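You operate a simulated robot arm through the tools that you are given. There is no shell and no other tool. Be economical: measure what you need, move in short steps, check, and stop when the job is done.

You run a simulated robot arm. Do the job below in one go: nothing can be reset, and whatever is moved stays where it is left.

## Task
Wash the soap off the funnel and the cup in the bucket.
Fine: tip the cup out; put both back. Set down upright: measuring cup.

Only the result counts: the job must be done as asked and must still hold three seconds after the hand-in. Knocking over, shifting, dropping, spilling or breaking anything else fails it.

## Robot
A 6-joint arm with a two-finger parallel gripper, fixed in place. Base frame: the origin is at the foot of the arm, x ahead of it, y to its left, z up; the work surface is at about z = 706. Units: mm, rad, N and s.
With the tool pointing down near the work surface it reaches from about 240 to 720 mm from the base axis. Its first joint turns from -1.152 to 1.152 rad. Payload 2.45 kg.
The tool frame sits at the grasp point between the pads (the TCP): z along the fingers, y along the line on which they close. The tips reach 24 mm beyond it. Largest opening 68 mm; finger width 17, thickness 10; the body of the gripper, 40 by 70 mm, starts 41 mm behind the TCP.
Orientation is that of the tool frame in the base frame, as a unit quaternion [w, x, y, z]. With the fingers straight down and closing along the base's y, the tool's x points along the base's -x, its y along +y and its z along -z.

## Interface
- The arm moves only by the tool play_rows. Its argument "increments" is a list that holds one entry, the list of rows, each a list of 7 numbers: the shift along the tool's x, y, z in units of 30 mm (1.0 is 30 mm), then the turn, a rotation vector about the tool's x, y, z in units of 4 degrees (1.0 is 4 degrees), then the gripper command, from -1 (shut) to 1 (fully open), values between in proportion. In form: [[[tx, ty, tz, wx, wy, wz, grip], ...]]. A call has 1 to 8 rows; each row shifts and turns the commanded pose from where the row before left it, along the tool's axes as they then stand. A call with a number of a shift or a turn outside -1 to 1 is refused whole. Each row takes 0.2 s and may step no farther than 50 mm and 0.15 rad from the row before; otherwise, or with a gripper value out of range, the whole call is refused. A pose out of reach is approached as far as the arm can. The call stops where the force on the tool passes 60 N (or 10 N more than at its start, if that is more) or the arm is blocked; 0.2 s more then pass. The fingers move at their own pace (about 108 mm/s each) and stop on an object; they squeeze with about 41 N. The grip force told is the motor's: it shows also when the fingers shut on nothing. Time passes only in rows, and 0.2 s behind the last, so rows that do not move let the fingers close. The reply holds the time, the measured pose of the TCP, the force on the tool along the base axes, the opening and the grip force, in the units named above and with some noise, with the torque about the TCP (base axes, N m) and any sound that the robot's microphone picked up.
- Cameras (640 x 400 px; columns grow to the right, rows downward): "scene" is fixed at [184.8, 428.5, 1470.3]; the picture's right is [-0.57, -0.82, 0.00], its down [-0.42, 0.29, -0.86] and it looks along [0.71, -0.49, -0.51] (base axes); focal length 214 px, centre (320, 200). "wrist" rides on the gripper at [84, 11, -75] in the tool frame; the picture's right is [-0.13, 0.99, 0.00], its down [-0.60, -0.08, -0.79] and it looks along [-0.79, -0.10, 0.61] (tool axes); focal length 251 px, centre (320, 200). There is no depth. A picture from a camera that has moved, and an enlarged one, comes with that camera's place and axes in the base frame and with its lens.
- capture(camera): a new picture of that camera. No time passes.
- close_up(camera, box): a new picture of the part [left, top, right, bottom] of that camera's present view, enlarged. No time passes.
- sign_off(): hands the job in; it is judged then, once.

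Work in short steps. Places have to be worked out from the pictures, the camera data and where the tool is seen: move nearer, look again, correct. Check each grasp and each placing, and mend what went wrong. You have 120 turns and 64 pictures in all, those below and enlarged ones among them. Open the gripper and draw the arm clear of the work before you hand the job in, unless the task says otherwise; then end with one line.

The tools are called after "Call:" as name(argument=value, ...) on one line, values as JSON. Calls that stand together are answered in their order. play_rows: Moves the arm, as the interface text tells. Its arguments: {"type":"object","properties":{"increments":{"type":"array"}},"required":["increments"]} The other tools are called the same way: capture (camera) takes a picture; close_up (camera, box) takes an enlarged picture of a part of a camera's view; sign_off () hands the job in.

At the start:

```text
time_s: 0.0
eef_pos: [408.7, 155.6, 1438.5]
tcp_rot: [0.0, 0.0, 1.0, 0.0]
force: [0.1, 0.4, -0.3]
wrist_torque: [-0.01, 0.03, 0.02]
gripper_width: 68.3
grasp_force: 0.1
```

scene: 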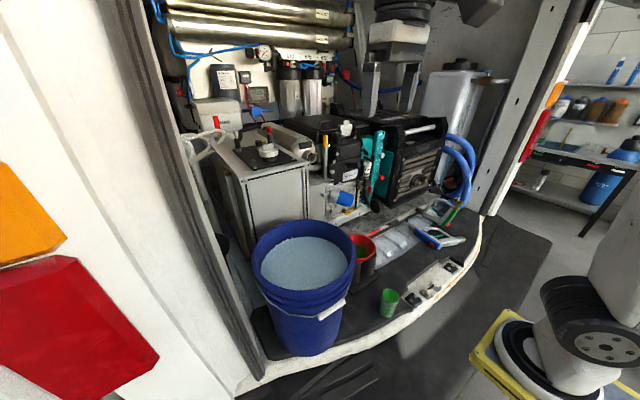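
wrist: 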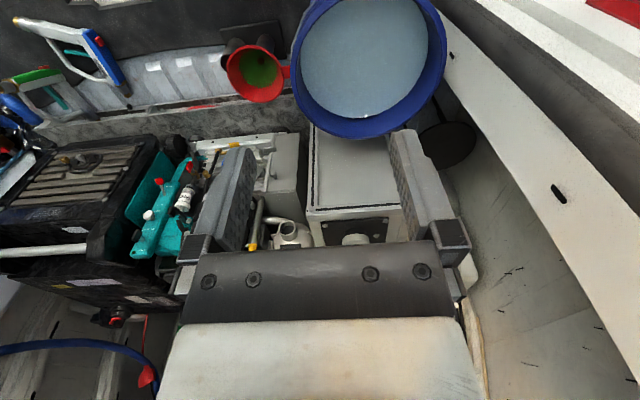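

The pictures show a blue water bucket, a red funnel-like item beside it and a green cup. I take enlarged views to identify them.

Call:
close_up(camera="scene", box=[240, 200, 480, 350])

Call:
close_up(camera="wrist", box=[160, 0, 480, 200])

```text
2.67 times, centred on (360, 275) of scene
camera zoom: at [184.8, 428.5, 1470.3], right [-0.57, -0.82, 0.0], down [-0.42, 0.29, -0.86], along [0.71, -0.49, -0.51], focal length 572 px, centre (213, 0)
```

zoom: 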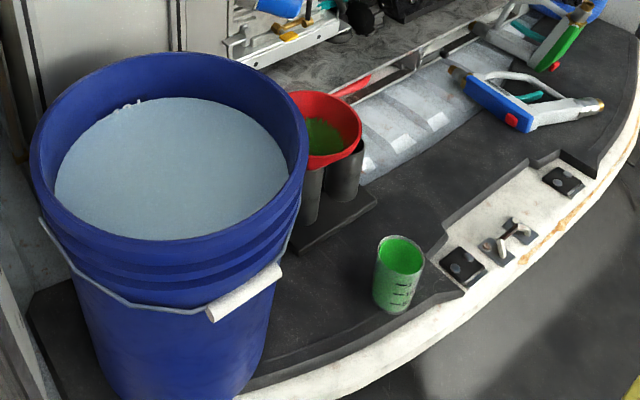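

```text
2.00 times, centred on (320, 100) of wrist
camera zoom: at [323.1, 165.3, 1513.7], right [0.13, 0.99, 0.0], down [0.6, -0.08, 0.79], along [0.79, -0.1, -0.61], focal length 503 px, centre (320, 400)
```

zoom: 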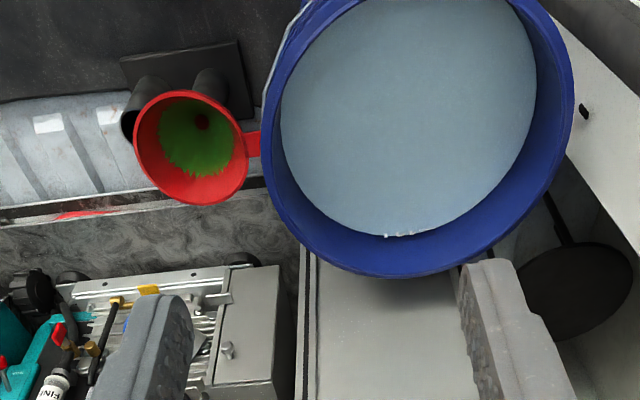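

I judge bucket centre at about (545,230) with its rim near z 1030, the funnel near (555,4) at about z 970, and the cup near (427,-30) on the deck. I move toward y=0 and lower for a second view.

Call:
play_rows(increments=[[[0, -1, 1, 0, 0, 0, 1], [0, -1, 1, 0, 0, 0, 1], [0, -1, 1, 0, 0, 0, 1], [0, -1, 1, 0, 0, 0, 1], [0, -1, 1, 0, 0, 0, 1], [0, 0, 1, 0, 0, 0, 1]]])

Call:
capture(camera="wrist")

```text
time_s: 1.4
eef_pos: [406.6, 1.0, 1257.3]
tcp_rot: [0.001, 0.0, 1.0, 0.0]
force: [-0.4, 0.0, -0.2]
wrist_torque: [0.0, 0.0, 0.02]
gripper_width: 68.1
grasp_force: 0.1
```

```text
59 pictures are left
camera wrist: at [322.3, 12.5, 1332.5], right [0.13, 0.99, 0.0], down [0.6, -0.08, 0.79], along [0.79, -0.1, -0.61], focal length 251 px, centre (320, 200)
```

wrist: 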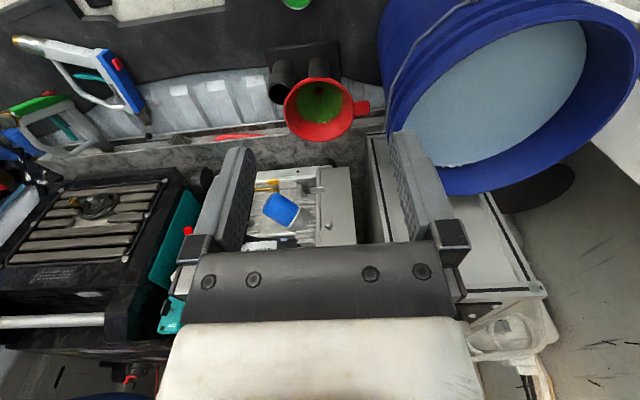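

Triangulating: funnel rim centre about (594,-23,912) with a tab toward +y ending near y=67; bucket centre about (565,218), R≈138, rim z≈1050, water z≈990. I go closer to see the funnel and its tab.

Call:
play_rows(increments=[[[-0.4, 0, 0.9, 0, 0, 0, 1], [-0.4, 0, 0.9, 0, 0, 0, 1], [-0.4, 0, 0.9, 0, 0, 0, 1], [-0.4, 0, 0.9, 0, 0, 0, 1], [-0.4, 0, 0.9, 0, 0, 0, 1], [-0.2, 0, 0.9, 0, 0, 0, 1], [0, 0, 0.9, 0, 0, 0, 1]]])

Call:
capture(camera="wrist")

Call:
capture(camera="scene")

```text
time_s: 3.0
eef_pos: [473.3, 5.4, 1070.0]
tcp_rot: [0.001, 0.0, 1.0, 0.001]
force: [0.9, 1.0, 0.4]
wrist_torque: [-0.03, 0.0, 0.01]
gripper_width: 68.2
grasp_force: 0.1
```

```text
58 pictures are left
camera wrist: at [389.8, 15.6, 1143.6], right [0.13, 0.99, 0.0], down [0.6, -0.08, 0.79], along [0.79, -0.1, -0.61], focal length 251 px, centre (320, 200)
```

wrist: 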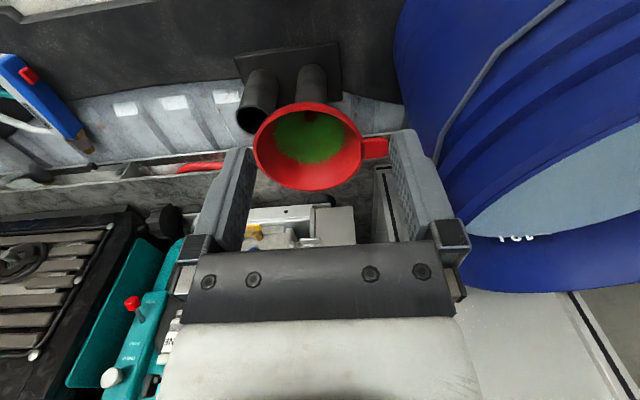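

```text
57 pictures are left
```

scene: 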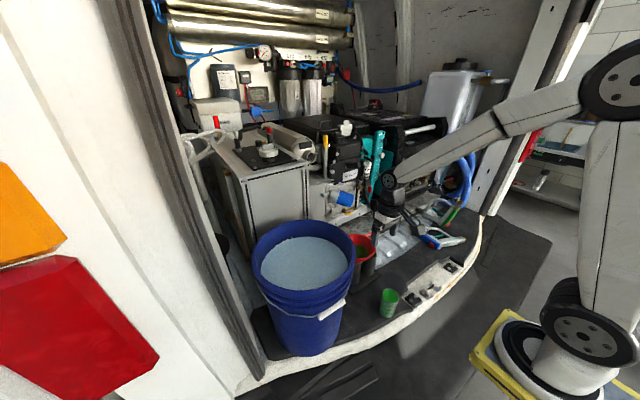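

Refined: funnel rim about (588,-20,920), radius ~64. I enlarge the tab.

Call:
close_up(camera="wrist", box=[230, 60, 422, 180])

Call:
close_up(camera="scene", box=[340, 220, 404, 260])

```text
3.33 times, centred on (326, 120) of wrist
camera zoom: at [389.8, 15.6, 1143.6], right [0.13, 0.99, 0.0], down [0.6, -0.08, 0.79], along [0.79, -0.1, -0.61], focal length 838 px, centre (300, 467)
```

zoom: 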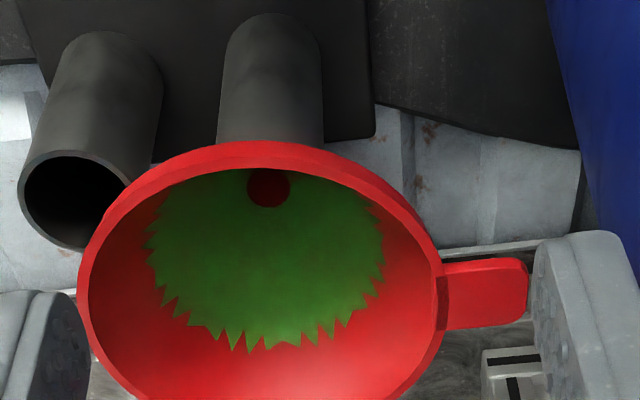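

```text
10.00 times, centred on (372, 240) of scene
camera zoom: at [184.8, 428.5, 1470.3], right [-0.57, -0.82, 0.0], down [-0.42, 0.29, -0.86], along [0.71, -0.49, -0.51], focal length 2145 px, centre (-200, -200)
```

zoom: 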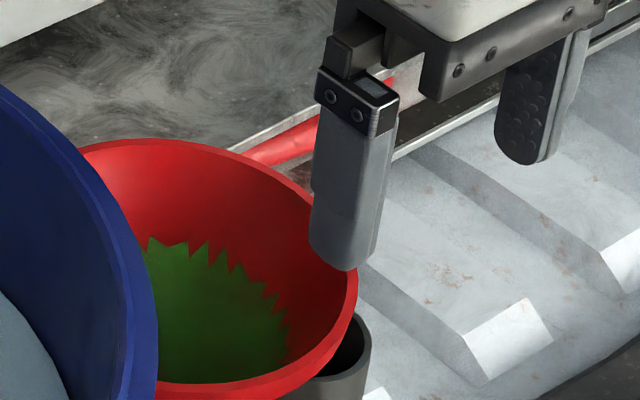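

The tab's plane is ambiguous, so I look at it from lower and from the side.

Call:
play_rows(increments=[[[0.4, -0.84, 0.8, 0, 0, 0, 1], [0.4, -0.84, 0.8, 0, 0, 0, 1], [0.4, -0.84, 0.8, 0, 0, 0, 1], [0.4, -0.84, 0.8, 0, 0, 0, 1], [0.4, -0.84, 0.8, 0, 0, 0, 1]]])

Call:
capture(camera="wrist")

```text
time_s: 4.2
eef_pos: [411.1, -117.8, 952.4]
tcp_rot: [0.001, 0.0, 1.0, 0.0]
force: [-0.6, -0.7, 0.7]
wrist_torque: [0.0, -0.01, 0.01]
gripper_width: 68.1
grasp_force: 0.1
```

```text
54 pictures are left
camera wrist: at [327.6, -108.2, 1026.0], right [0.13, 0.99, 0.0], down [0.6, -0.08, 0.79], along [0.79, -0.1, -0.61], focal length 251 px, centre (320, 200)
```

wrist: 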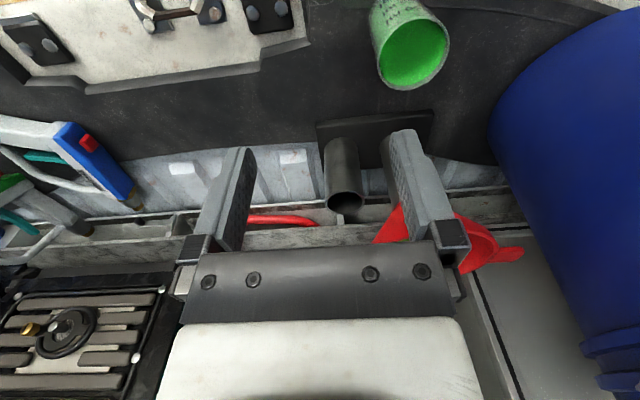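

Call:
close_up(camera="wrist", box=[360, 180, 552, 300])

Call:
close_up(camera="wrist", box=[320, 0, 512, 120])

```text
3.33 times, centred on (456, 240) of wrist
camera zoom: at [327.6, -108.2, 1026.0], right [0.13, 0.99, 0.0], down [0.6, -0.08, 0.79], along [0.79, -0.1, -0.61], focal length 838 px, centre (-133, 67)
```

zoom: 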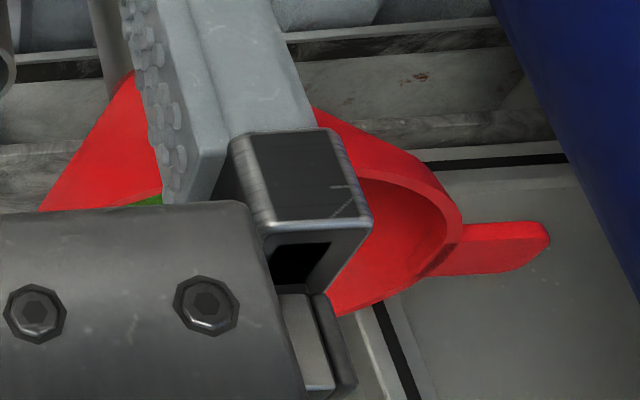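

```text
3.33 times, centred on (416, 60) of wrist
camera zoom: at [327.6, -108.2, 1026.0], right [0.13, 0.99, 0.0], down [0.6, -0.08, 0.79], along [0.79, -0.1, -0.61], focal length 838 px, centre (0, 667)
```

zoom: 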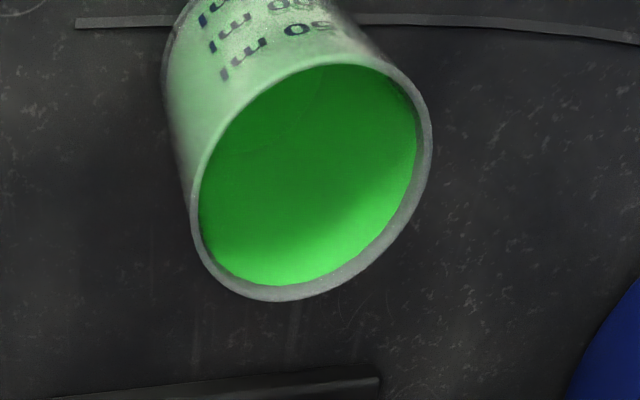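

The tab is a bar about 18 x 12 mm, 28 long, near (592, 41–69, 918); the cup rim is near (434,-40,797). I grip the tab with the fingers closing along x: first lift and turn the tool 90° so the camera faces +y.

Call:
play_rows(increments=[[[0, 0, -0.7, 0, 0, -1, 1], [0, 0, -0.7, 0, 0, -1, 1], [0, 0, -0.7, 0, 0, -1, 1], [0, 0, -0.7, 0, 0, -1, 1], [0, 0, -0.7, 0, 0, -1, 1], [0, 0, -0.7, 0, 0, -1, 1], [0, 0, -0.7, 0, 0, -1, 1], [0, 0, 0, 0, 0, -1, 1]]])

Call:
play_rows(increments=[[[0, 0, 0, 0, 0, -1, 1], [0, 0, 0, 0, 0, -1, 1], [0, 0, 0, 0, 0, -1, 1], [0, 0, 0, 0, 0, -1, 1], [0, 0, 0, 0, 0, -1, 1], [0, 0, 0, 0, 0, -1, 1], [0, 0, 0, 0, 0, -1, 1], [0, 0, 0, 0, 0, -1, 1]]])

Call:
play_rows(increments=[[[0, 0, 0, 0, 0, -1, 1], [0, 0, 0, 0, 0, -1, 1], [0, 0, 0, 0, 0, -1, 1], [0, 0, 0, 0, 0, -1, 1], [0, 0, 0, 0, 0, -1, 1], [0, 0, 0, 0, 0, -1, 1], [0, 0, 0, 0, 0, -0.5, 1]]])

```text
time_s: 6.0
eef_pos: [416.0, -118.8, 1098.2]
tcp_rot: [0.0, -0.277, 0.961, 0.001]
force: [-1.0, -0.1, 0.5]
wrist_torque: [0.02, -0.01, 0.0]
gripper_width: 68.2
grasp_force: 0.0
```

```text
time_s: 7.8
eef_pos: [414.6, -122.0, 1097.6]
tcp_rot: [0.001, -0.53, 0.848, 0.0]
force: [0.9, -0.9, 0.1]
wrist_torque: [-0.02, 0.01, 0.0]
gripper_width: 68.2
grasp_force: 0.1
```

```text
time_s: 9.4
eef_pos: [413.8, -119.1, 1097.0]
tcp_rot: [-0.001, 0.708, -0.707, -0.001]
force: [0.0, 0.6, -1.4]
wrist_torque: [0.02, -0.01, 0.01]
gripper_width: 67.9
grasp_force: 0.1
```

The orientation is now tool x = -y, tool y = -x. I move to about (590,0,1060) for a look along +y.

Call:
play_rows(increments=[[[-0.6, -0.98, 0.2, 0, 0, 0, 1], [-0.6, -0.98, 0.2, 0, 0, 0, 1], [-0.6, -0.98, 0.2, 0, 0, 0, 1], [-0.6, -0.98, 0.2, 0, 0, 0, 1], [-0.6, -0.98, 0.2, 0, 0, 0, 1], [-0.6, -0.98, 0.2, 0, 0, 0, 1]]])

Call:
capture(camera="wrist")

```text
time_s: 10.8
eef_pos: [588.5, -12.7, 1061.8]
tcp_rot: [-0.001, 0.707, -0.707, 0.0]
force: [-0.2, 0.2, 0.8]
wrist_torque: [-0.06, 0.02, 0.01]
gripper_width: 67.8
grasp_force: 0.0
```

```text
51 pictures are left
camera wrist: at [577.1, -96.3, 1135.9], right [-0.99, 0.13, 0.0], down [0.08, 0.6, 0.79], along [0.1, 0.79, -0.61], focal length 251 px, centre (320, 200)
```

wrist: 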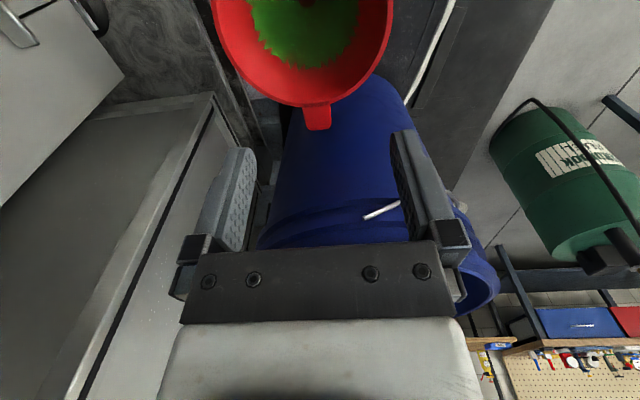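

The tab centre is about (598,52,918), width ~26. I move above it with the tips still clear, then check clearance to the bucket.

Call:
play_rows(increments=[[[-0.7, -0.1, 0, 0, 0, 0, 1], [-0.7, -0.1, 0, 0, 0, 0, 1], [-0.7, -0.1, 0, 0, 0, 0, 1], [0, 0, 0.8, 0, 0, 0, 1], [0, 0, 0.8, 0, 0, 0, 1]]])

Call:
capture(camera="wrist")

Call:
close_up(camera="scene", box=[256, 160, 448, 280])

```text
time_s: 12.0
eef_pos: [599.5, 51.0, 1013.7]
tcp_rot: [0.0, 0.707, -0.707, 0.0]
force: [0.5, -1.3, -0.3]
wrist_torque: [0.06, -0.01, 0.04]
gripper_width: 68.0
grasp_force: 0.1
```

```text
50 pictures are left
camera wrist: at [587.7, -34.0, 1086.9], right [-0.99, 0.13, 0.0], down [0.08, 0.6, 0.79], along [0.1, 0.79, -0.61], focal length 251 px, centre (320, 200)
```

wrist: 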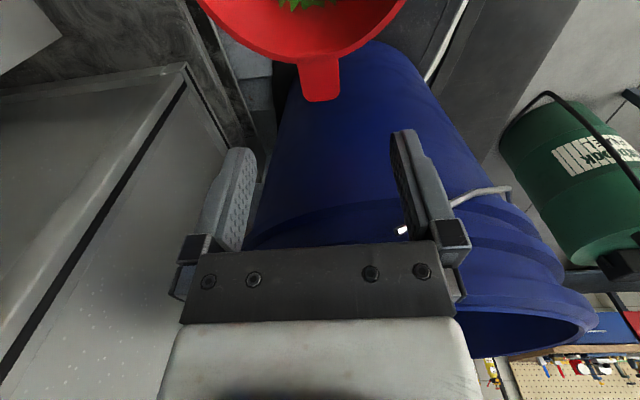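

```text
3.33 times, centred on (352, 220) of scene
camera zoom: at [184.7, 428.5, 1470.3], right [-0.57, -0.82, 0.0], down [-0.42, 0.29, -0.86], along [0.71, -0.49, -0.51], focal length 715 px, centre (213, 133)
```

zoom: 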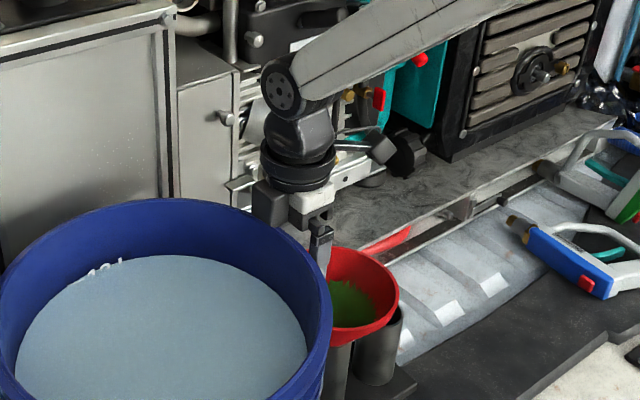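

The flange (R≈40) would meet the bucket rim if I went straight down, so I tilt the tool 16° away from the bucket about base x and descend.

Call:
play_rows(increments=[[[0, 0, 0, 0, -1, 0, 1], [0, 0, 0, 0, -1, 0, 1], [0, 0, 0, 0, -1, 0, 1], [0, 0, 0, 0, -1, 0, 1], [0.22, 0, 0.76, 0, 0, 0, 1], [0.22, 0, 0.76, 0, 0, 0, 1]]])

Call:
capture(camera="wrist")

Call:
close_up(camera="scene", box=[256, 160, 448, 280])

```text
time_s: 13.4
eef_pos: [597.9, 47.1, 966.5]
tcp_rot: [0.099, -0.7, 0.7, 0.099]
force: [-0.2, -0.1, 0.3]
wrist_torque: [0.01, -0.01, -0.02]
gripper_width: 67.8
grasp_force: 0.0
```

```text
48 pictures are left
camera wrist: at [586.1, -54.2, 1014.1], right [-0.99, 0.12, 0.04], down [0.08, 0.36, 0.93], along [0.1, 0.92, -0.37], focal length 251 px, centre (320, 200)
```

wrist: 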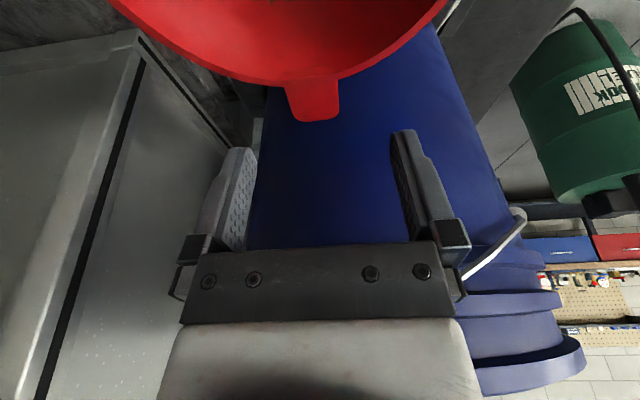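

```text
3.33 times, centred on (352, 220) of scene
camera zoom: at [184.8, 428.5, 1470.3], right [-0.57, -0.82, 0.0], down [-0.42, 0.29, -0.86], along [0.71, -0.49, -0.51], focal length 715 px, centre (213, 133)
```

zoom: 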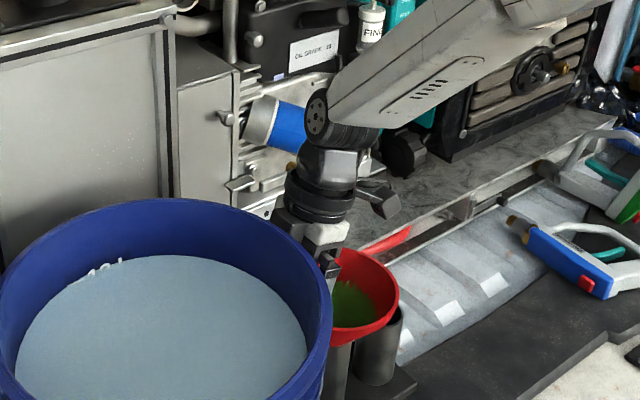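

The tab is at about (599, 42–68, 912). I descend the last 55 mm onto it.

Call:
play_rows(increments=[[[0.19, 0, 0.9, 0, 0, 0, 1], [0.19, 0, 0.9, 0, 0, 0, 1]]])

Call:
capture(camera="wrist")

Call:
close_up(camera="scene", box=[256, 160, 448, 280])

```text
time_s: 14.0
eef_pos: [598.9, 49.2, 909.0]
tcp_rot: [-0.1, 0.7, -0.7, -0.098]
force: [0.0, 0.3, 0.6]
wrist_torque: [-0.03, 0.01, -0.02]
gripper_width: 68.1
grasp_force: 0.1
```

```text
46 pictures are left
camera wrist: at [587.1, -51.1, 958.3], right [-0.99, 0.12, 0.03], down [0.08, 0.36, 0.93], along [0.1, 0.92, -0.37], focal length 251 px, centre (320, 200)
```

wrist: 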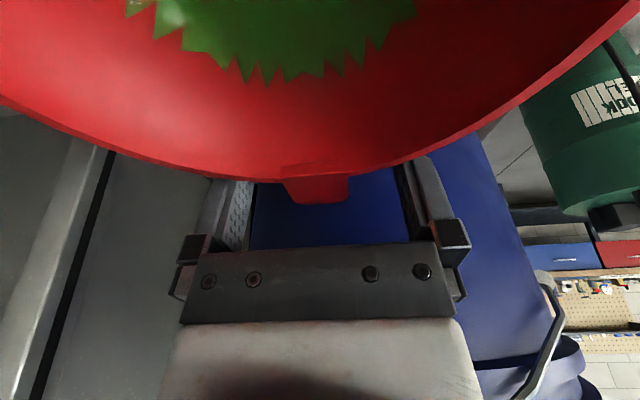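

```text
3.33 times, centred on (352, 220) of scene
camera zoom: at [184.8, 428.5, 1470.3], right [-0.57, -0.82, 0.0], down [-0.42, 0.29, -0.86], along [0.71, -0.49, -0.51], focal length 715 px, centre (213, 133)
```

zoom: 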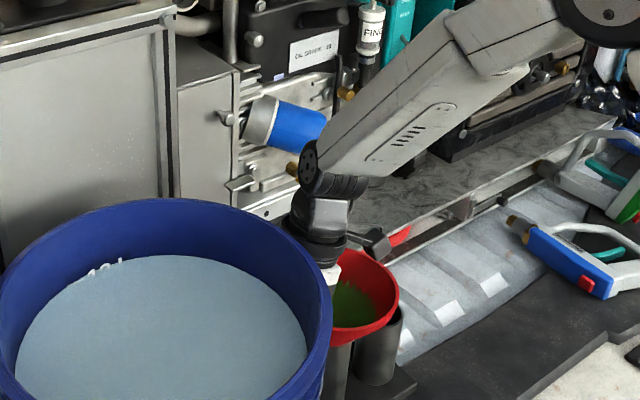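

The tab lies between the fingers, slightly outward. I nudge +6 in y and +3 in x, then close.

Call:
play_rows(increments=[[[-0.19, -0.1, 0.05, 0, 0, 0, 1], [0, 0, 0, 0, 0, 0, 0.3], [0, 0, 0, 0, 0, 0, -0.2], [0, 0, 0, 0, 0, 0, -0.6], [0, 0, 0, 0, 0, 0, -1], [0, 0, 0, 0, 0, 0, -1]]])

Call:
capture(camera="wrist")

```text
time_s: 15.4
eef_pos: [602.2, 58.0, 911.3]
tcp_rot: [-0.099, 0.701, -0.7, -0.099]
force: [-1.4, 0.7, 0.6]
wrist_torque: [-0.01, 0.05, -0.07]
gripper_width: 27.0
grasp_force: 41.0
```

```text
44 pictures are left
camera wrist: at [590.3, -43.6, 958.8], right [-0.99, 0.12, 0.04], down [0.08, 0.36, 0.93], along [0.1, 0.92, -0.37], focal length 251 px, centre (320, 200)
```

wrist: 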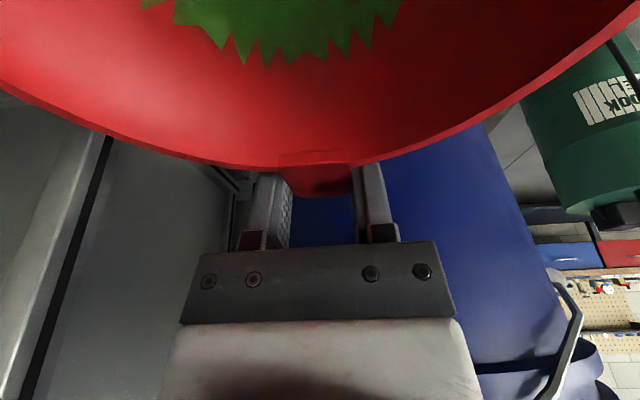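

The tab is gripped (27 mm, 41 N). I lift straight up.

Call:
play_rows(increments=[[[-0.138, 0, -0.48, 0, 0, 0, -1], [-0.276, 0, -0.961, 0, 0, 0, -1], [-0.276, 0, -0.961, 0, 0, 0, -1], [-0.276, 0, -0.961, 0, 0, 0, -1], [-0.276, 0, -0.961, 0, 0, 0, -1], [-0.276, 0, -0.961, 0, 0, 0, -1]]])

Call:
close_up(camera="scene", box=[256, 140, 448, 260])

```text
time_s: 16.8
eef_pos: [601.7, 57.8, 1074.1]
tcp_rot: [0.099, -0.7, 0.7, 0.099]
force: [0.5, 0.2, -0.5]
wrist_torque: [0.04, 0.02, -0.02]
gripper_width: 27.1
grasp_force: 41.4
```

```text
3.33 times, centred on (352, 200) of scene
camera zoom: at [184.8, 428.5, 1470.3], right [-0.57, -0.82, 0.0], down [-0.42, 0.29, -0.86], along [0.71, -0.49, -0.51], focal length 715 px, centre (213, 200)
```

zoom: 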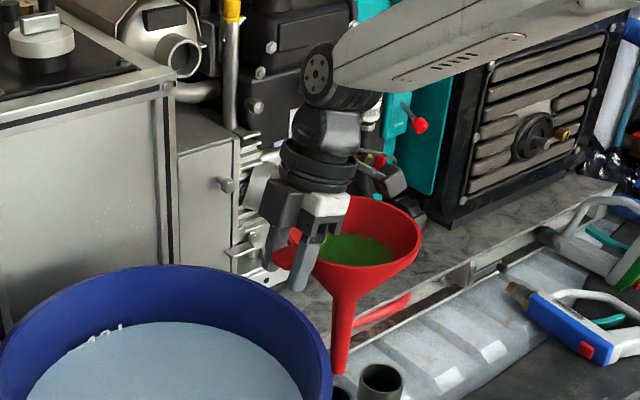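

The funnel hangs upright, about 175 mm long with the tip near z 900. I lift 200 mm more to clear the bucket rim.

Call:
play_rows(increments=[[[-0.276, 0, -0.961, 0, 0, 0, -1], [-0.276, 0, -0.961, 0, 0, 0, -1], [-0.276, 0, -0.961, 0, 0, 0, -1], [-0.276, 0, -0.961, 0, 0, 0, -1], [-0.276, 0, -0.961, 0, 0, 0, -1], [-0.276, 0, -0.961, 0, 0, 0, -1], [-0.276, 0, -0.961, 0, 0, 0, -1]]])

Call:
capture(camera="scene")

```text
time_s: 18.4
eef_pos: [601.6, 61.3, 1285.1]
tcp_rot: [0.099, -0.7, 0.7, 0.099]
force: [-0.4, -0.7, -0.3]
wrist_torque: [0.01, 0.03, 0.0]
gripper_width: 27.0
grasp_force: 41.2
```

```text
42 pictures are left
```

scene: 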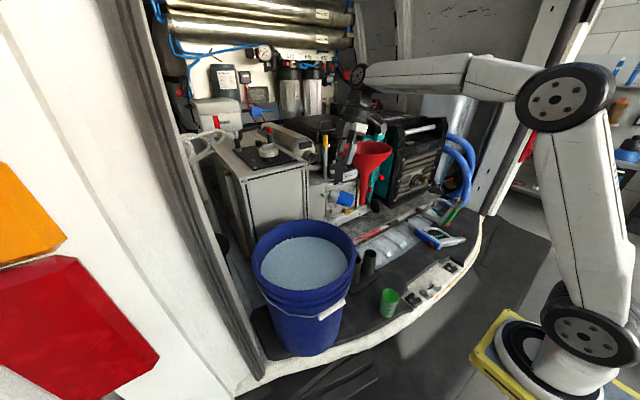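

The spout tip is at about z 1084 and the funnel axis is 85 mm short of the TCP in y. I rise 15 mm more and carry it over the bucket to about (568,262).

Call:
play_rows(increments=[[[-0.138, 0, -0.48, 0, 0, 0, -1], [-0.93, 0.157, 0.267, 0, 0, 0, -1], [-0.93, 0.157, 0.267, 0, 0, 0, -1], [-0.93, 0.157, 0.267, 0, 0, 0, -1], [-0.93, 0.157, 0.267, 0, 0, 0, -1], [-0.93, 0.157, 0.267, 0, 0, 0, -1], [-0.93, 0.157, 0.267, 0, 0, 0, -1], [-0.93, 0.157, 0.267, 0, 0, 0, -1]]])

Call:
capture(camera="scene")

Call:
capture(camera="wrist")

```text
time_s: 20.2
eef_pos: [569.5, 263.1, 1301.2]
tcp_rot: [0.099, -0.7, 0.7, 0.099]
force: [-0.2, -0.1, -0.4]
wrist_torque: [0.03, 0.0, 0.0]
gripper_width: 26.9
grasp_force: 41.0
```

```text
41 pictures are left
```

scene: 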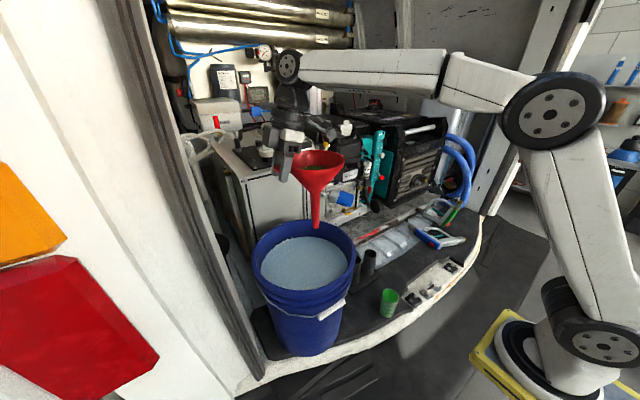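

```text
40 pictures are left
camera wrist: at [557.8, 161.3, 1348.9], right [-0.99, 0.12, 0.03], down [0.08, 0.36, 0.93], along [0.1, 0.92, -0.37], focal length 251 px, centre (320, 200)
```

wrist: 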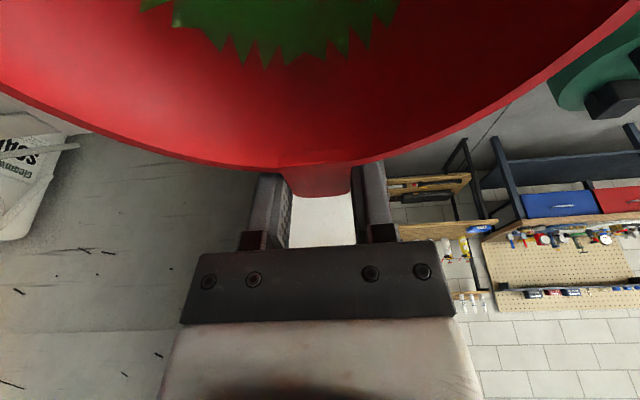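

The tip is over the bucket, slightly to the -y side. I shift +12 in y and -5 in x, then lower halfway.

Call:
play_rows(increments=[[[-0.385, 0.17, 0.11, 0, 0, 0, -1], [0.265, 0, 0.923, 0, 0, 0, -1], [0.265, 0, 0.923, 0, 0, 0, -1], [0.265, 0, 0.923, 0, 0, 0, -1], [0.265, 0, 0.923, 0, 0, 0, -1], [0.265, 0, 0.923, 0, 0, 0, -1], [0.265, 0, 0.923, 0, 0, 0, -1], [0.265, 0, 0.923, 0, 0, 0, -1]]])

Call:
capture(camera="scene")

```text
time_s: 22.0
eef_pos: [565.8, 275.4, 1099.1]
tcp_rot: [0.099, -0.7, 0.701, 0.099]
force: [0.0, -0.3, -1.6]
wrist_torque: [0.02, -0.01, -0.03]
gripper_width: 27.0
grasp_force: 41.0
```

```text
39 pictures are left
```

scene: 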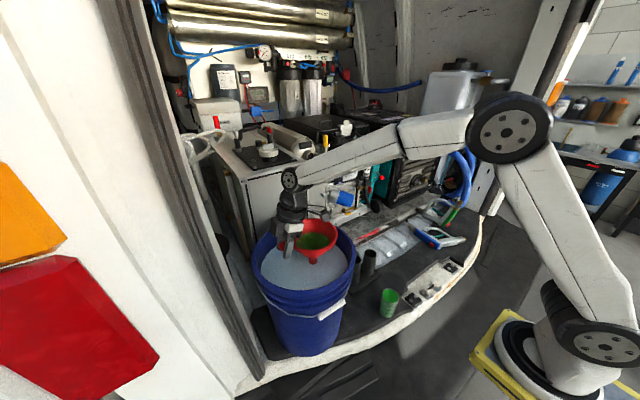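

Well within the rim with margin. I lower further until the funnel is under water.

Call:
play_rows(increments=[[[0.265, 0, 0.923, 0, 0, 0, -1], [0.265, 0, 0.923, 0, 0, 0, -1], [0.265, 0, 0.923, 0, 0, 0, -1], [0.265, 0, 0.923, 0, 0, 0, -1]]])

Call:
close_up(camera="scene", box=[220, 160, 412, 280])

Call:
capture(camera="wrist")

```text
time_s: 23.0
eef_pos: [565.3, 273.1, 981.8]
tcp_rot: [0.1, -0.7, 0.7, 0.098]
force: [-0.1, 0.4, -0.6]
wrist_torque: [0.07, -0.01, -0.02]
gripper_width: 26.9
grasp_force: 40.7
```

```text
3.33 times, centred on (316, 220) of scene
camera zoom: at [184.8, 428.5, 1470.3], right [-0.57, -0.82, 0.0], down [-0.42, 0.29, -0.86], along [0.71, -0.49, -0.51], focal length 715 px, centre (333, 133)
```

zoom: 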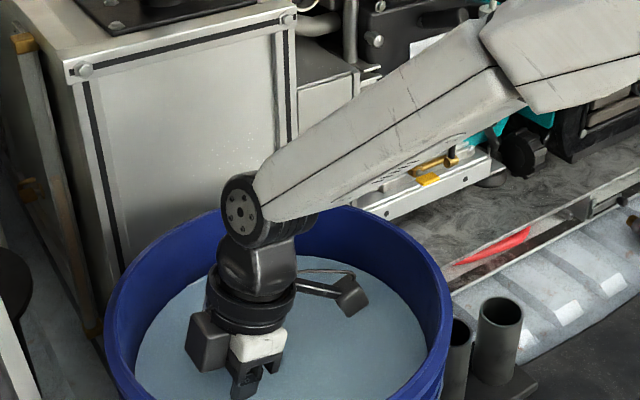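

```text
37 pictures are left
camera wrist: at [553.4, 172.3, 1029.7], right [-0.99, 0.12, 0.03], down [0.08, 0.36, 0.93], along [0.1, 0.92, -0.37], focal length 251 px, centre (320, 200)
```

wrist: 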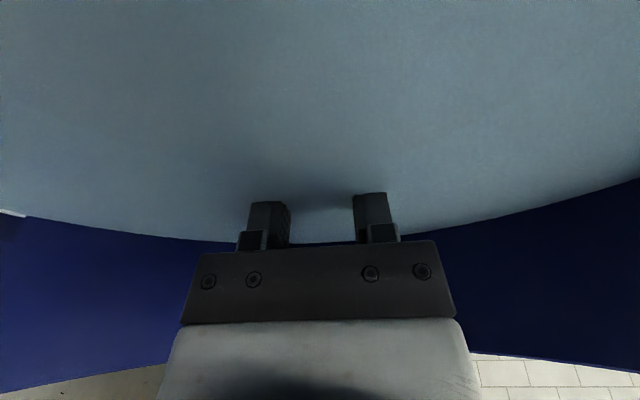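

The funnel is fully submerged without contact forces. I swish it gently for a few seconds.

Call:
play_rows(increments=[[[0, 0.5, 0, 0, 0, 0, -1], [0, -0.5, 0, 0, 0, 0, -1], [0, -0.5, 0, 0, 0, 0, -1], [0, 0.5, 0, 0, 0, 0, -1], [0, 0.5, 0, 0, 0, 0, -1], [0, -0.5, 0, 0, 0, 0, -1], [0, -0.5, 0, 0, 0, 0, -1], [0, 0.5, 0, 0, 0, 0, -1]]])

Call:
play_rows(increments=[[[0, 0, 0, 0, 0, 0, -1], [0, 0, 0, 0, 0, 0, -1], [0, 0, 0, 0, 0, 0, -1], [-0.265, 0, -0.923, 0, 0, 0, -1], [-0.265, 0, -0.923, 0, 0, 0, -1], [-0.265, 0, -0.923, 0, 0, 0, -1], [-0.265, 0, -0.923, 0, 0, 0, -1]]])

Call:
close_up(camera="scene", box=[220, 160, 412, 280])

Call:
capture(camera="wrist")

```text
time_s: 24.8
eef_pos: [565.7, 273.8, 983.6]
tcp_rot: [0.1, -0.7, 0.701, 0.098]
force: [0.4, -0.1, 0.0]
wrist_torque: [0.03, 0.0, 0.05]
gripper_width: 27.0
grasp_force: 41.2
```

```text
time_s: 26.4
eef_pos: [563.5, 273.7, 1100.9]
tcp_rot: [-0.098, 0.7, -0.7, -0.099]
force: [0.2, 0.3, -0.8]
wrist_torque: [0.08, 0.01, -0.01]
gripper_width: 27.1
grasp_force: 41.4
```

```text
3.33 times, centred on (316, 220) of scene
camera zoom: at [184.8, 428.5, 1470.3], right [-0.57, -0.82, 0.0], down [-0.42, 0.29, -0.86], along [0.71, -0.49, -0.51], focal length 715 px, centre (333, 133)
```

zoom: 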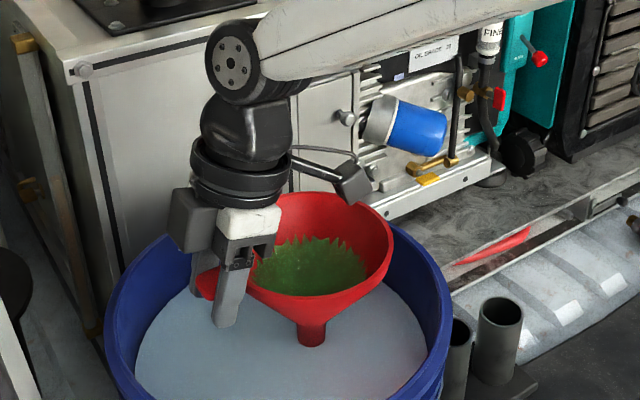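

```text
35 pictures are left
camera wrist: at [553.1, 172.7, 1148.4], right [-0.99, 0.12, 0.04], down [0.08, 0.36, 0.93], along [0.1, 0.92, -0.37], focal length 251 px, centre (320, 200)
```

wrist: 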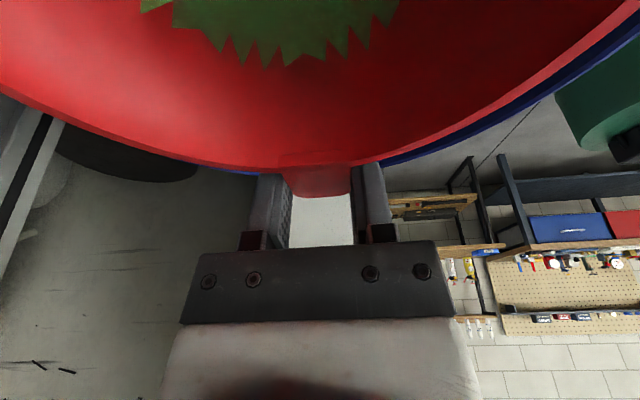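

The soap has faded but is not gone, so washing takes more agitation. I dip again and swish more vigorously.

Call:
play_rows(increments=[[[0.265, 0, 0.923, 0, 0, 0, -1], [0.265, 0, 0.923, 0, 0, 0, -1], [0.265, 0, 0.923, 0, 0, 0, -1], [0.265, 0, 0.923, 0, 0, 0, -1], [0, 0.9, 0, 0, 0, 0, -1], [0, -0.9, 0, 0, 0, 0, -1], [0, -0.9, 0, 0, 0, 0, -1], [0, 0.9, 0, 0, 0, 0, -1]]])

Call:
play_rows(increments=[[[0, 0.9, 0, 0, 0, 0, -1], [0, -0.9, 0, 0, 0, 0, -1], [0, -0.9, 0, 0, 0, 0, -1], [0, 0.9, 0, 0, 0, 0, -1], [0, 0.9, 0, 0, 0, 0, -1], [0, -0.9, 0, 0, 0, 0, -1], [0, -0.9, 0, 0, 0, 0, -1], [0, 0.9, 0, 0, 0, 0, -1]]])

Call:
play_rows(increments=[[[0, 0.9, 0, 0, 0, 0, -1], [0, -0.9, 0, 0, 0, 0, -1], [0, -0.9, 0, 0, 0, 0, -1], [0, 0.9, 0, 0, 0, 0, -1], [0, 0.9, 0, 0, 0, 0, -1], [0, -0.9, 0, 0, 0, 0, -1], [0, -0.9, 0, 0, 0, 0, -1], [0, 0.9, 0, 0, 0, 0, -1]]])

Call:
play_rows(increments=[[[-0.265, 0, -0.923, 0, 0, 0, -1], [-0.265, 0, -0.923, 0, 0, 0, -1], [-0.265, 0, -0.923, 0, 0, 0, -1], [-0.265, 0, -0.923, 0, 0, 0, -1]]])

Call:
close_up(camera="scene", box=[220, 160, 412, 280])

```text
time_s: 28.2
eef_pos: [564.9, 275.5, 980.9]
tcp_rot: [0.1, -0.7, 0.701, 0.098]
force: [-0.7, -0.2, -1.0]
wrist_torque: [0.04, -0.01, -0.02]
gripper_width: 26.6
grasp_force: 40.5
```

```text
time_s: 30.0
eef_pos: [563.6, 272.7, 981.7]
tcp_rot: [0.1, -0.7, 0.7, 0.099]
force: [-0.6, -0.3, -1.0]
wrist_torque: [0.05, -0.01, -0.02]
gripper_width: 27.0
grasp_force: 40.5
```

```text
time_s: 31.8
eef_pos: [565.6, 274.8, 981.4]
tcp_rot: [-0.099, 0.7, -0.7, -0.099]
force: [-0.4, -1.6, -1.1]
wrist_torque: [0.03, 0.0, 0.01]
gripper_width: 27.0
grasp_force: 41.4
```

```text
time_s: 32.8
eef_pos: [563.5, 274.6, 1101.8]
tcp_rot: [0.099, -0.7, 0.701, 0.098]
force: [0.3, -0.5, 0.1]
wrist_torque: [0.04, 0.02, 0.0]
gripper_width: 27.1
grasp_force: 41.0
```

```text
3.33 times, centred on (316, 220) of scene
camera zoom: at [184.8, 428.5, 1470.3], right [-0.57, -0.82, 0.0], down [-0.42, 0.29, -0.86], along [0.71, -0.49, -0.51], focal length 715 px, centre (333, 133)
```

zoom: 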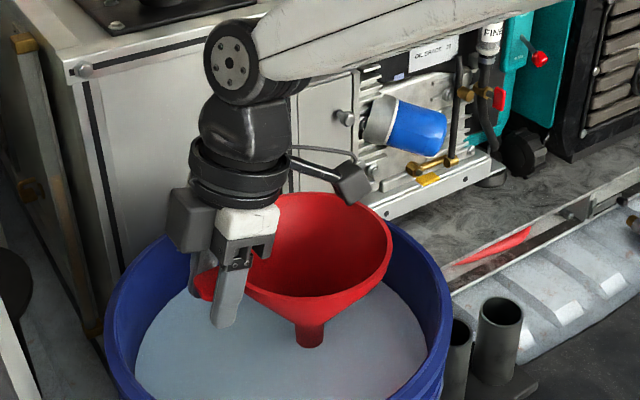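

The funnel is clean. I retrace the path back: up, then across to above the tube.

Call:
play_rows(increments=[[[-0.265, 0, -0.923, 0, 0, 0, -1], [-0.265, 0, -0.923, 0, 0, 0, -1], [-0.265, 0, -0.923, 0, 0, 0, -1], [-0.265, 0, -0.923, 0, 0, 0, -1], [-0.265, 0, -0.923, 0, 0, 0, -1], [-0.265, 0, -0.923, 0, 0, 0, -1], [-0.265, 0, -0.923, 0, 0, 0, -1], [0.385, -0.17, -0.11, 0, 0, 0, -1]]])

Call:
play_rows(increments=[[[0.93, -0.157, -0.267, 0, 0, 0, -1], [0.93, -0.157, -0.267, 0, 0, 0, -1], [0.93, -0.157, -0.267, 0, 0, 0, -1], [0.93, -0.157, -0.267, 0, 0, 0, -1], [0.93, -0.157, -0.267, 0, 0, 0, -1], [0.93, -0.157, -0.267, 0, 0, 0, -1], [0.93, -0.157, -0.267, 0, 0, 0, -1], [0.138, 0, 0.48, 0, 0, 0, -1]]])

Call:
play_rows(increments=[[[0.276, 0, 0.961, 0, 0, 0, -1], [0.276, 0, 0.961, 0, 0, 0, -1], [0.276, 0, 0.961, 0, 0, 0, -1], [0.276, 0, 0.961, 0, 0, 0, -1], [0.276, 0, 0.961, 0, 0, 0, -1], [0.276, 0, 0.961, 0, 0, 0, -1]]])

Call:
close_up(camera="scene", box=[320, 180, 416, 240])

Call:
capture(camera="wrist")

```text
time_s: 34.6
eef_pos: [570.9, 262.0, 1302.1]
tcp_rot: [-0.099, 0.7, -0.7, -0.098]
force: [-0.7, -0.7, -0.2]
wrist_torque: [0.04, 0.01, -0.03]
gripper_width: 26.7
grasp_force: 41.3
```

```text
time_s: 36.4
eef_pos: [602.4, 57.8, 1285.9]
tcp_rot: [-0.099, 0.701, -0.7, -0.1]
force: [-0.1, 0.5, -0.2]
wrist_torque: [0.04, 0.0, 0.0]
gripper_width: 26.9
grasp_force: 41.2
```

```text
time_s: 37.8
eef_pos: [602.7, 58.7, 1107.5]
tcp_rot: [-0.099, 0.7, -0.7, -0.099]
force: [0.1, 0.4, -1.5]
wrist_torque: [0.08, 0.03, -0.02]
gripper_width: 26.7
grasp_force: 41.0
```

```text
6.67 times, centred on (368, 210) of scene
camera zoom: at [184.8, 428.5, 1470.3], right [-0.57, -0.82, 0.0], down [-0.42, 0.29, -0.86], along [0.71, -0.49, -0.51], focal length 1430 px, centre (0, 133)
```

zoom: 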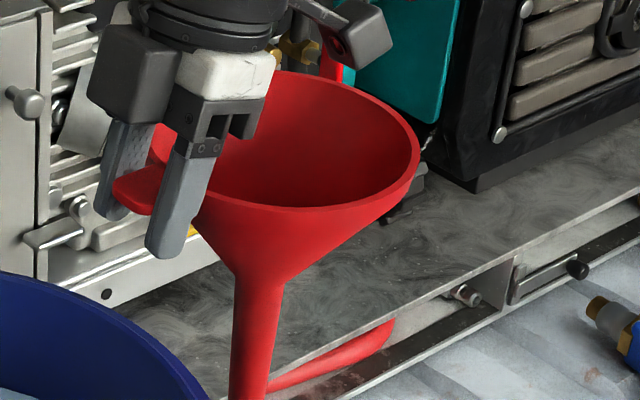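

```text
32 pictures are left
camera wrist: at [591.3, -42.6, 1156.0], right [-0.99, 0.12, 0.03], down [0.08, 0.36, 0.93], along [0.1, 0.92, -0.37], focal length 251 px, centre (320, 200)
```

wrist: 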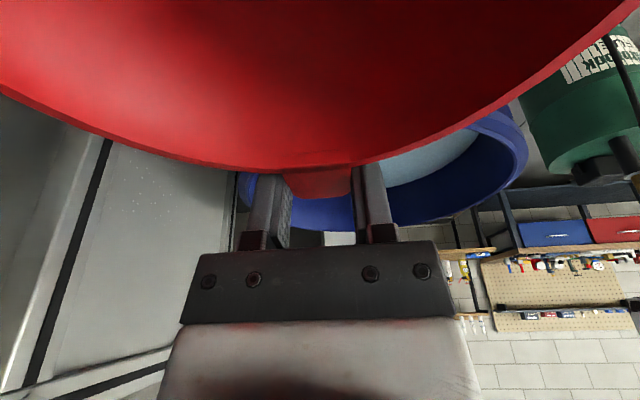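

Everything retraced to the original column. I lower three more steps and check the spout against the tube.

Call:
play_rows(increments=[[[0.276, 0, 0.961, 0, 0, 0, -1], [0.276, 0, 0.961, 0, 0, 0, -1]]])

Call:
close_up(camera="scene", box=[320, 210, 416, 270])

```text
time_s: 38.4
eef_pos: [601.6, 59.6, 1046.7]
tcp_rot: [-0.1, 0.7, -0.7, -0.098]
force: [0.3, 0.2, -0.2]
wrist_torque: [-0.01, 0.0, 0.04]
gripper_width: 26.9
grasp_force: 41.2
```

```text
6.67 times, centred on (368, 240) of scene
camera zoom: at [184.8, 428.5, 1470.3], right [-0.57, -0.82, 0.0], down [-0.42, 0.29, -0.86], along [0.71, -0.49, -0.51], focal length 1430 px, centre (0, -67)
```

zoom: 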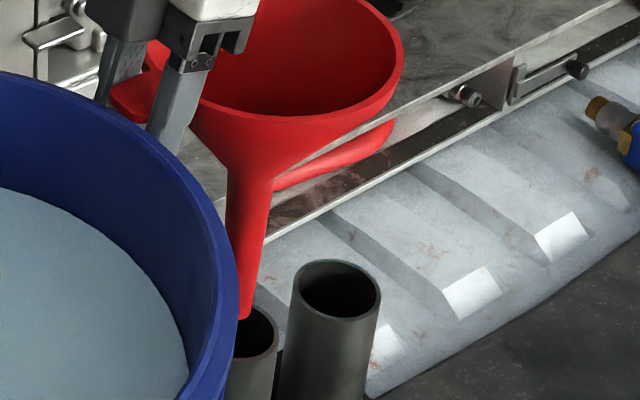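

The spout is entering the tube mouth. I lower the remaining 135 mm.

Call:
play_rows(increments=[[[0.276, 0, 0.961, 0, 0, 0, -1], [0.276, 0, 0.961, 0, 0, 0, -1], [0.276, 0, 0.961, 0, 0, 0, -1], [0.276, 0, 0.961, 0, 0, 0, -1], [0.138, 0, 0.48, 0, 0, 0, -1]]])

Call:
close_up(camera="scene", box=[320, 210, 416, 270])

Call:
capture(camera="wrist")

```text
time_s: 39.6
eef_pos: [600.9, 59.1, 911.5]
tcp_rot: [0.099, -0.699, 0.701, 0.097]
force: [-4.7, -6.6, 9.6]
wrist_torque: [-1.12, 0.21, -0.38]
gripper_width: 26.8
grasp_force: 40.9
```

```text
6.67 times, centred on (368, 240) of scene
camera zoom: at [184.5, 428.3, 1470.4], right [-0.57, -0.82, 0.0], down [-0.42, 0.29, -0.86], along [0.71, -0.49, -0.51], focal length 1430 px, centre (0, -67)
```

zoom: 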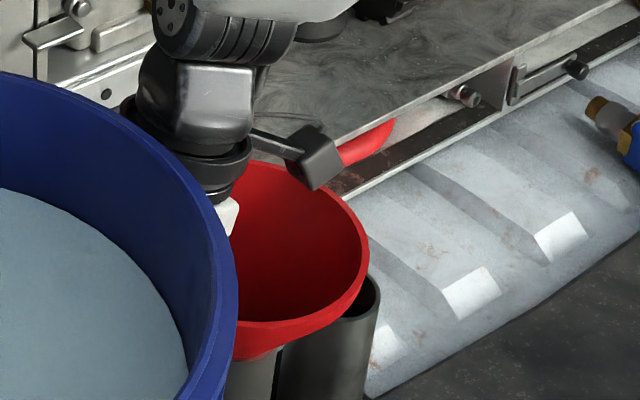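

```text
29 pictures are left
camera wrist: at [589.9, -42.8, 959.3], right [-0.99, 0.13, 0.03], down [0.08, 0.36, 0.93], along [0.1, 0.92, -0.37], focal length 251 px, centre (320, 200)
```

wrist: 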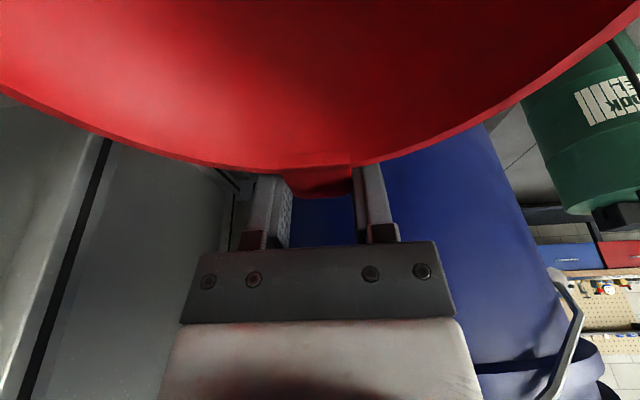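

The funnel is seated (about 10 N contact). I open and rise straight away.

Call:
play_rows(increments=[[[0, 0, 0, 0, 0, 0, -0.2], [0, 0, 0, 0, 0, 0, 0.3], [0, 0, 0, 0, 0, 0, 1], [0, 0, 0, 0, 0, 0, 1]]])

Call:
play_rows(increments=[[[-0.138, 0, -0.48, 0, 0, 0, 1], [-0.276, 0, -0.961, 0, 0, 0, 1], [-0.276, 0, -0.961, 0, 0, 0, 1], [-0.276, 0, -0.961, 0, 0, 0, 1], [-0.276, 0, -0.961, 0, 0, 0, 1], [-0.276, 0, -0.961, 0, 0, 0, 1]]])

Call:
close_up(camera="scene", box=[320, 200, 416, 260])

Call:
capture(camera="wrist")

```text
time_s: 40.6
eef_pos: [602.9, 59.9, 911.2]
tcp_rot: [0.099, -0.7, 0.7, 0.099]
force: [-0.3, 0.5, 0.2]
wrist_torque: [-0.01, 0.02, 0.02]
gripper_width: 68.0
grasp_force: 0.1
```

```text
time_s: 42.0
eef_pos: [601.1, 57.6, 1076.2]
tcp_rot: [0.099, -0.7, 0.701, 0.099]
force: [-0.4, -0.3, 0.5]
wrist_torque: [0.0, 0.0, 0.02]
gripper_width: 68.1
grasp_force: 0.1
```

```text
6.67 times, centred on (368, 230) of scene
camera zoom: at [184.7, 428.5, 1470.3], right [-0.57, -0.82, 0.0], down [-0.42, 0.29, -0.86], along [0.71, -0.49, -0.51], focal length 1430 px, centre (0, 0)
```

zoom: 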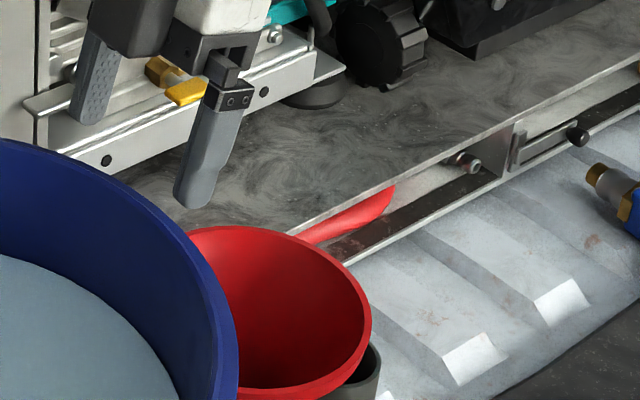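

```text
27 pictures are left
camera wrist: at [590.0, -43.6, 1122.1], right [-0.99, 0.12, 0.04], down [0.08, 0.36, 0.93], along [0.1, 0.92, -0.37], focal length 251 px, centre (320, 200)
```

wrist: 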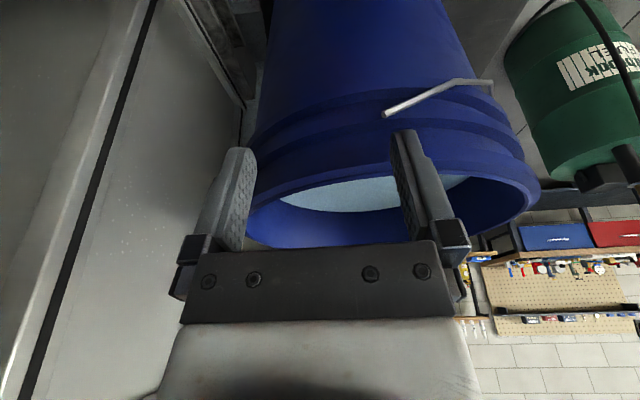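

The funnel stands as it did at the start. Next the cup: I level the tool again and move above its near wall (about x=402, y=-40).

Call:
play_rows(increments=[[[0, 0, -0.5, 0, 1, 0, 1], [0, 0, -0.5, 0, 1, 0, 1], [0, 0, -0.5, 0, 1, 0, 1], [0, 0, -0.5, 0, 1, 0, 1]]])

Call:
play_rows(increments=[[[0.45, 0.95, 0, 0, 0, 0, 1], [0.45, 0.95, 0, 0, 0, 0, 1], [0.45, 0.95, 0, 0, 0, 0, 1], [0.45, 0.95, 0, 0, 0, 0, 1], [0.45, 0.95, 0, 0, 0, 0, 1], [0.45, 0.95, 0, 0, 0, 0, 1], [0.45, 0.95, 0, 0, 0, 0, 1]]])

Call:
play_rows(increments=[[[0, 0, 1, 0, 0, 0, 0.1], [0, 0, 1, 0, 0, 0, 0.1], [0, 0, 1, 0, 0, 0, 0.1], [0, 0, 1, 0, 0, 0, 0.1], [0, 0, 1, 0, 0, 0, 0.1], [0, 0, 1, 0, 0, 0, 0.1]]])

Call:
capture(camera="wrist")

Call:
close_up(camera="scene", box=[320, 230, 448, 310])

```text
time_s: 43.0
eef_pos: [601.4, 48.8, 1134.8]
tcp_rot: [0.0, 0.707, -0.707, 0.0]
force: [0.3, 0.5, 1.1]
wrist_torque: [0.01, 0.01, -0.01]
gripper_width: 68.4
grasp_force: 0.0
```

```text
time_s: 44.6
eef_pos: [400.5, -44.7, 1135.1]
tcp_rot: [0.001, -0.707, 0.707, 0.0]
force: [-0.2, 0.6, 0.3]
wrist_torque: [-0.03, 0.03, 0.02]
gripper_width: 67.9
grasp_force: 0.1
```

```text
time_s: 46.0
eef_pos: [403.9, -45.5, 954.8]
tcp_rot: [-0.002, 0.708, -0.707, 0.0]
force: [-0.4, -0.2, -0.2]
wrist_torque: [-0.01, 0.04, 0.0]
gripper_width: 37.4
grasp_force: 0.0
```

```text
26 pictures are left
camera wrist: at [392.2, -129.9, 1027.8], right [-0.99, 0.13, 0.0], down [0.08, 0.6, 0.79], along [0.1, 0.79, -0.61], focal length 251 px, centre (320, 200)
```

wrist: 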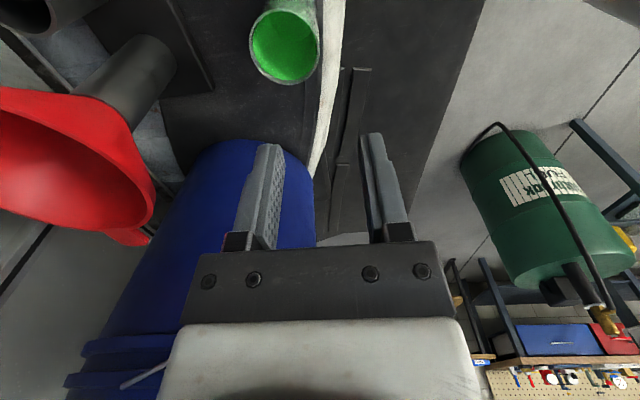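

```text
5.00 times, centred on (384, 270) of scene
camera zoom: at [184.8, 428.5, 1470.3], right [-0.57, -0.82, 0.0], down [-0.42, 0.29, -0.86], along [0.71, -0.49, -0.51], focal length 1072 px, centre (0, -150)
```

zoom: 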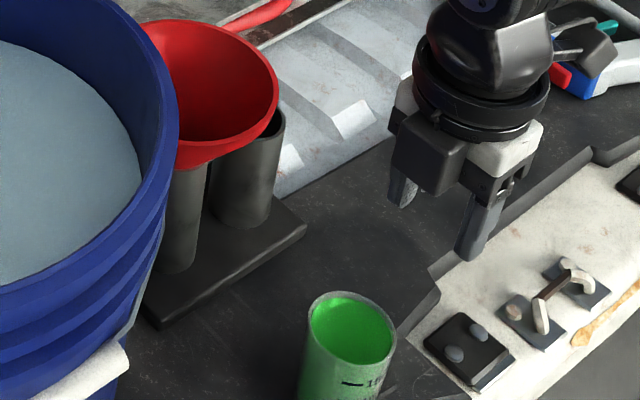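

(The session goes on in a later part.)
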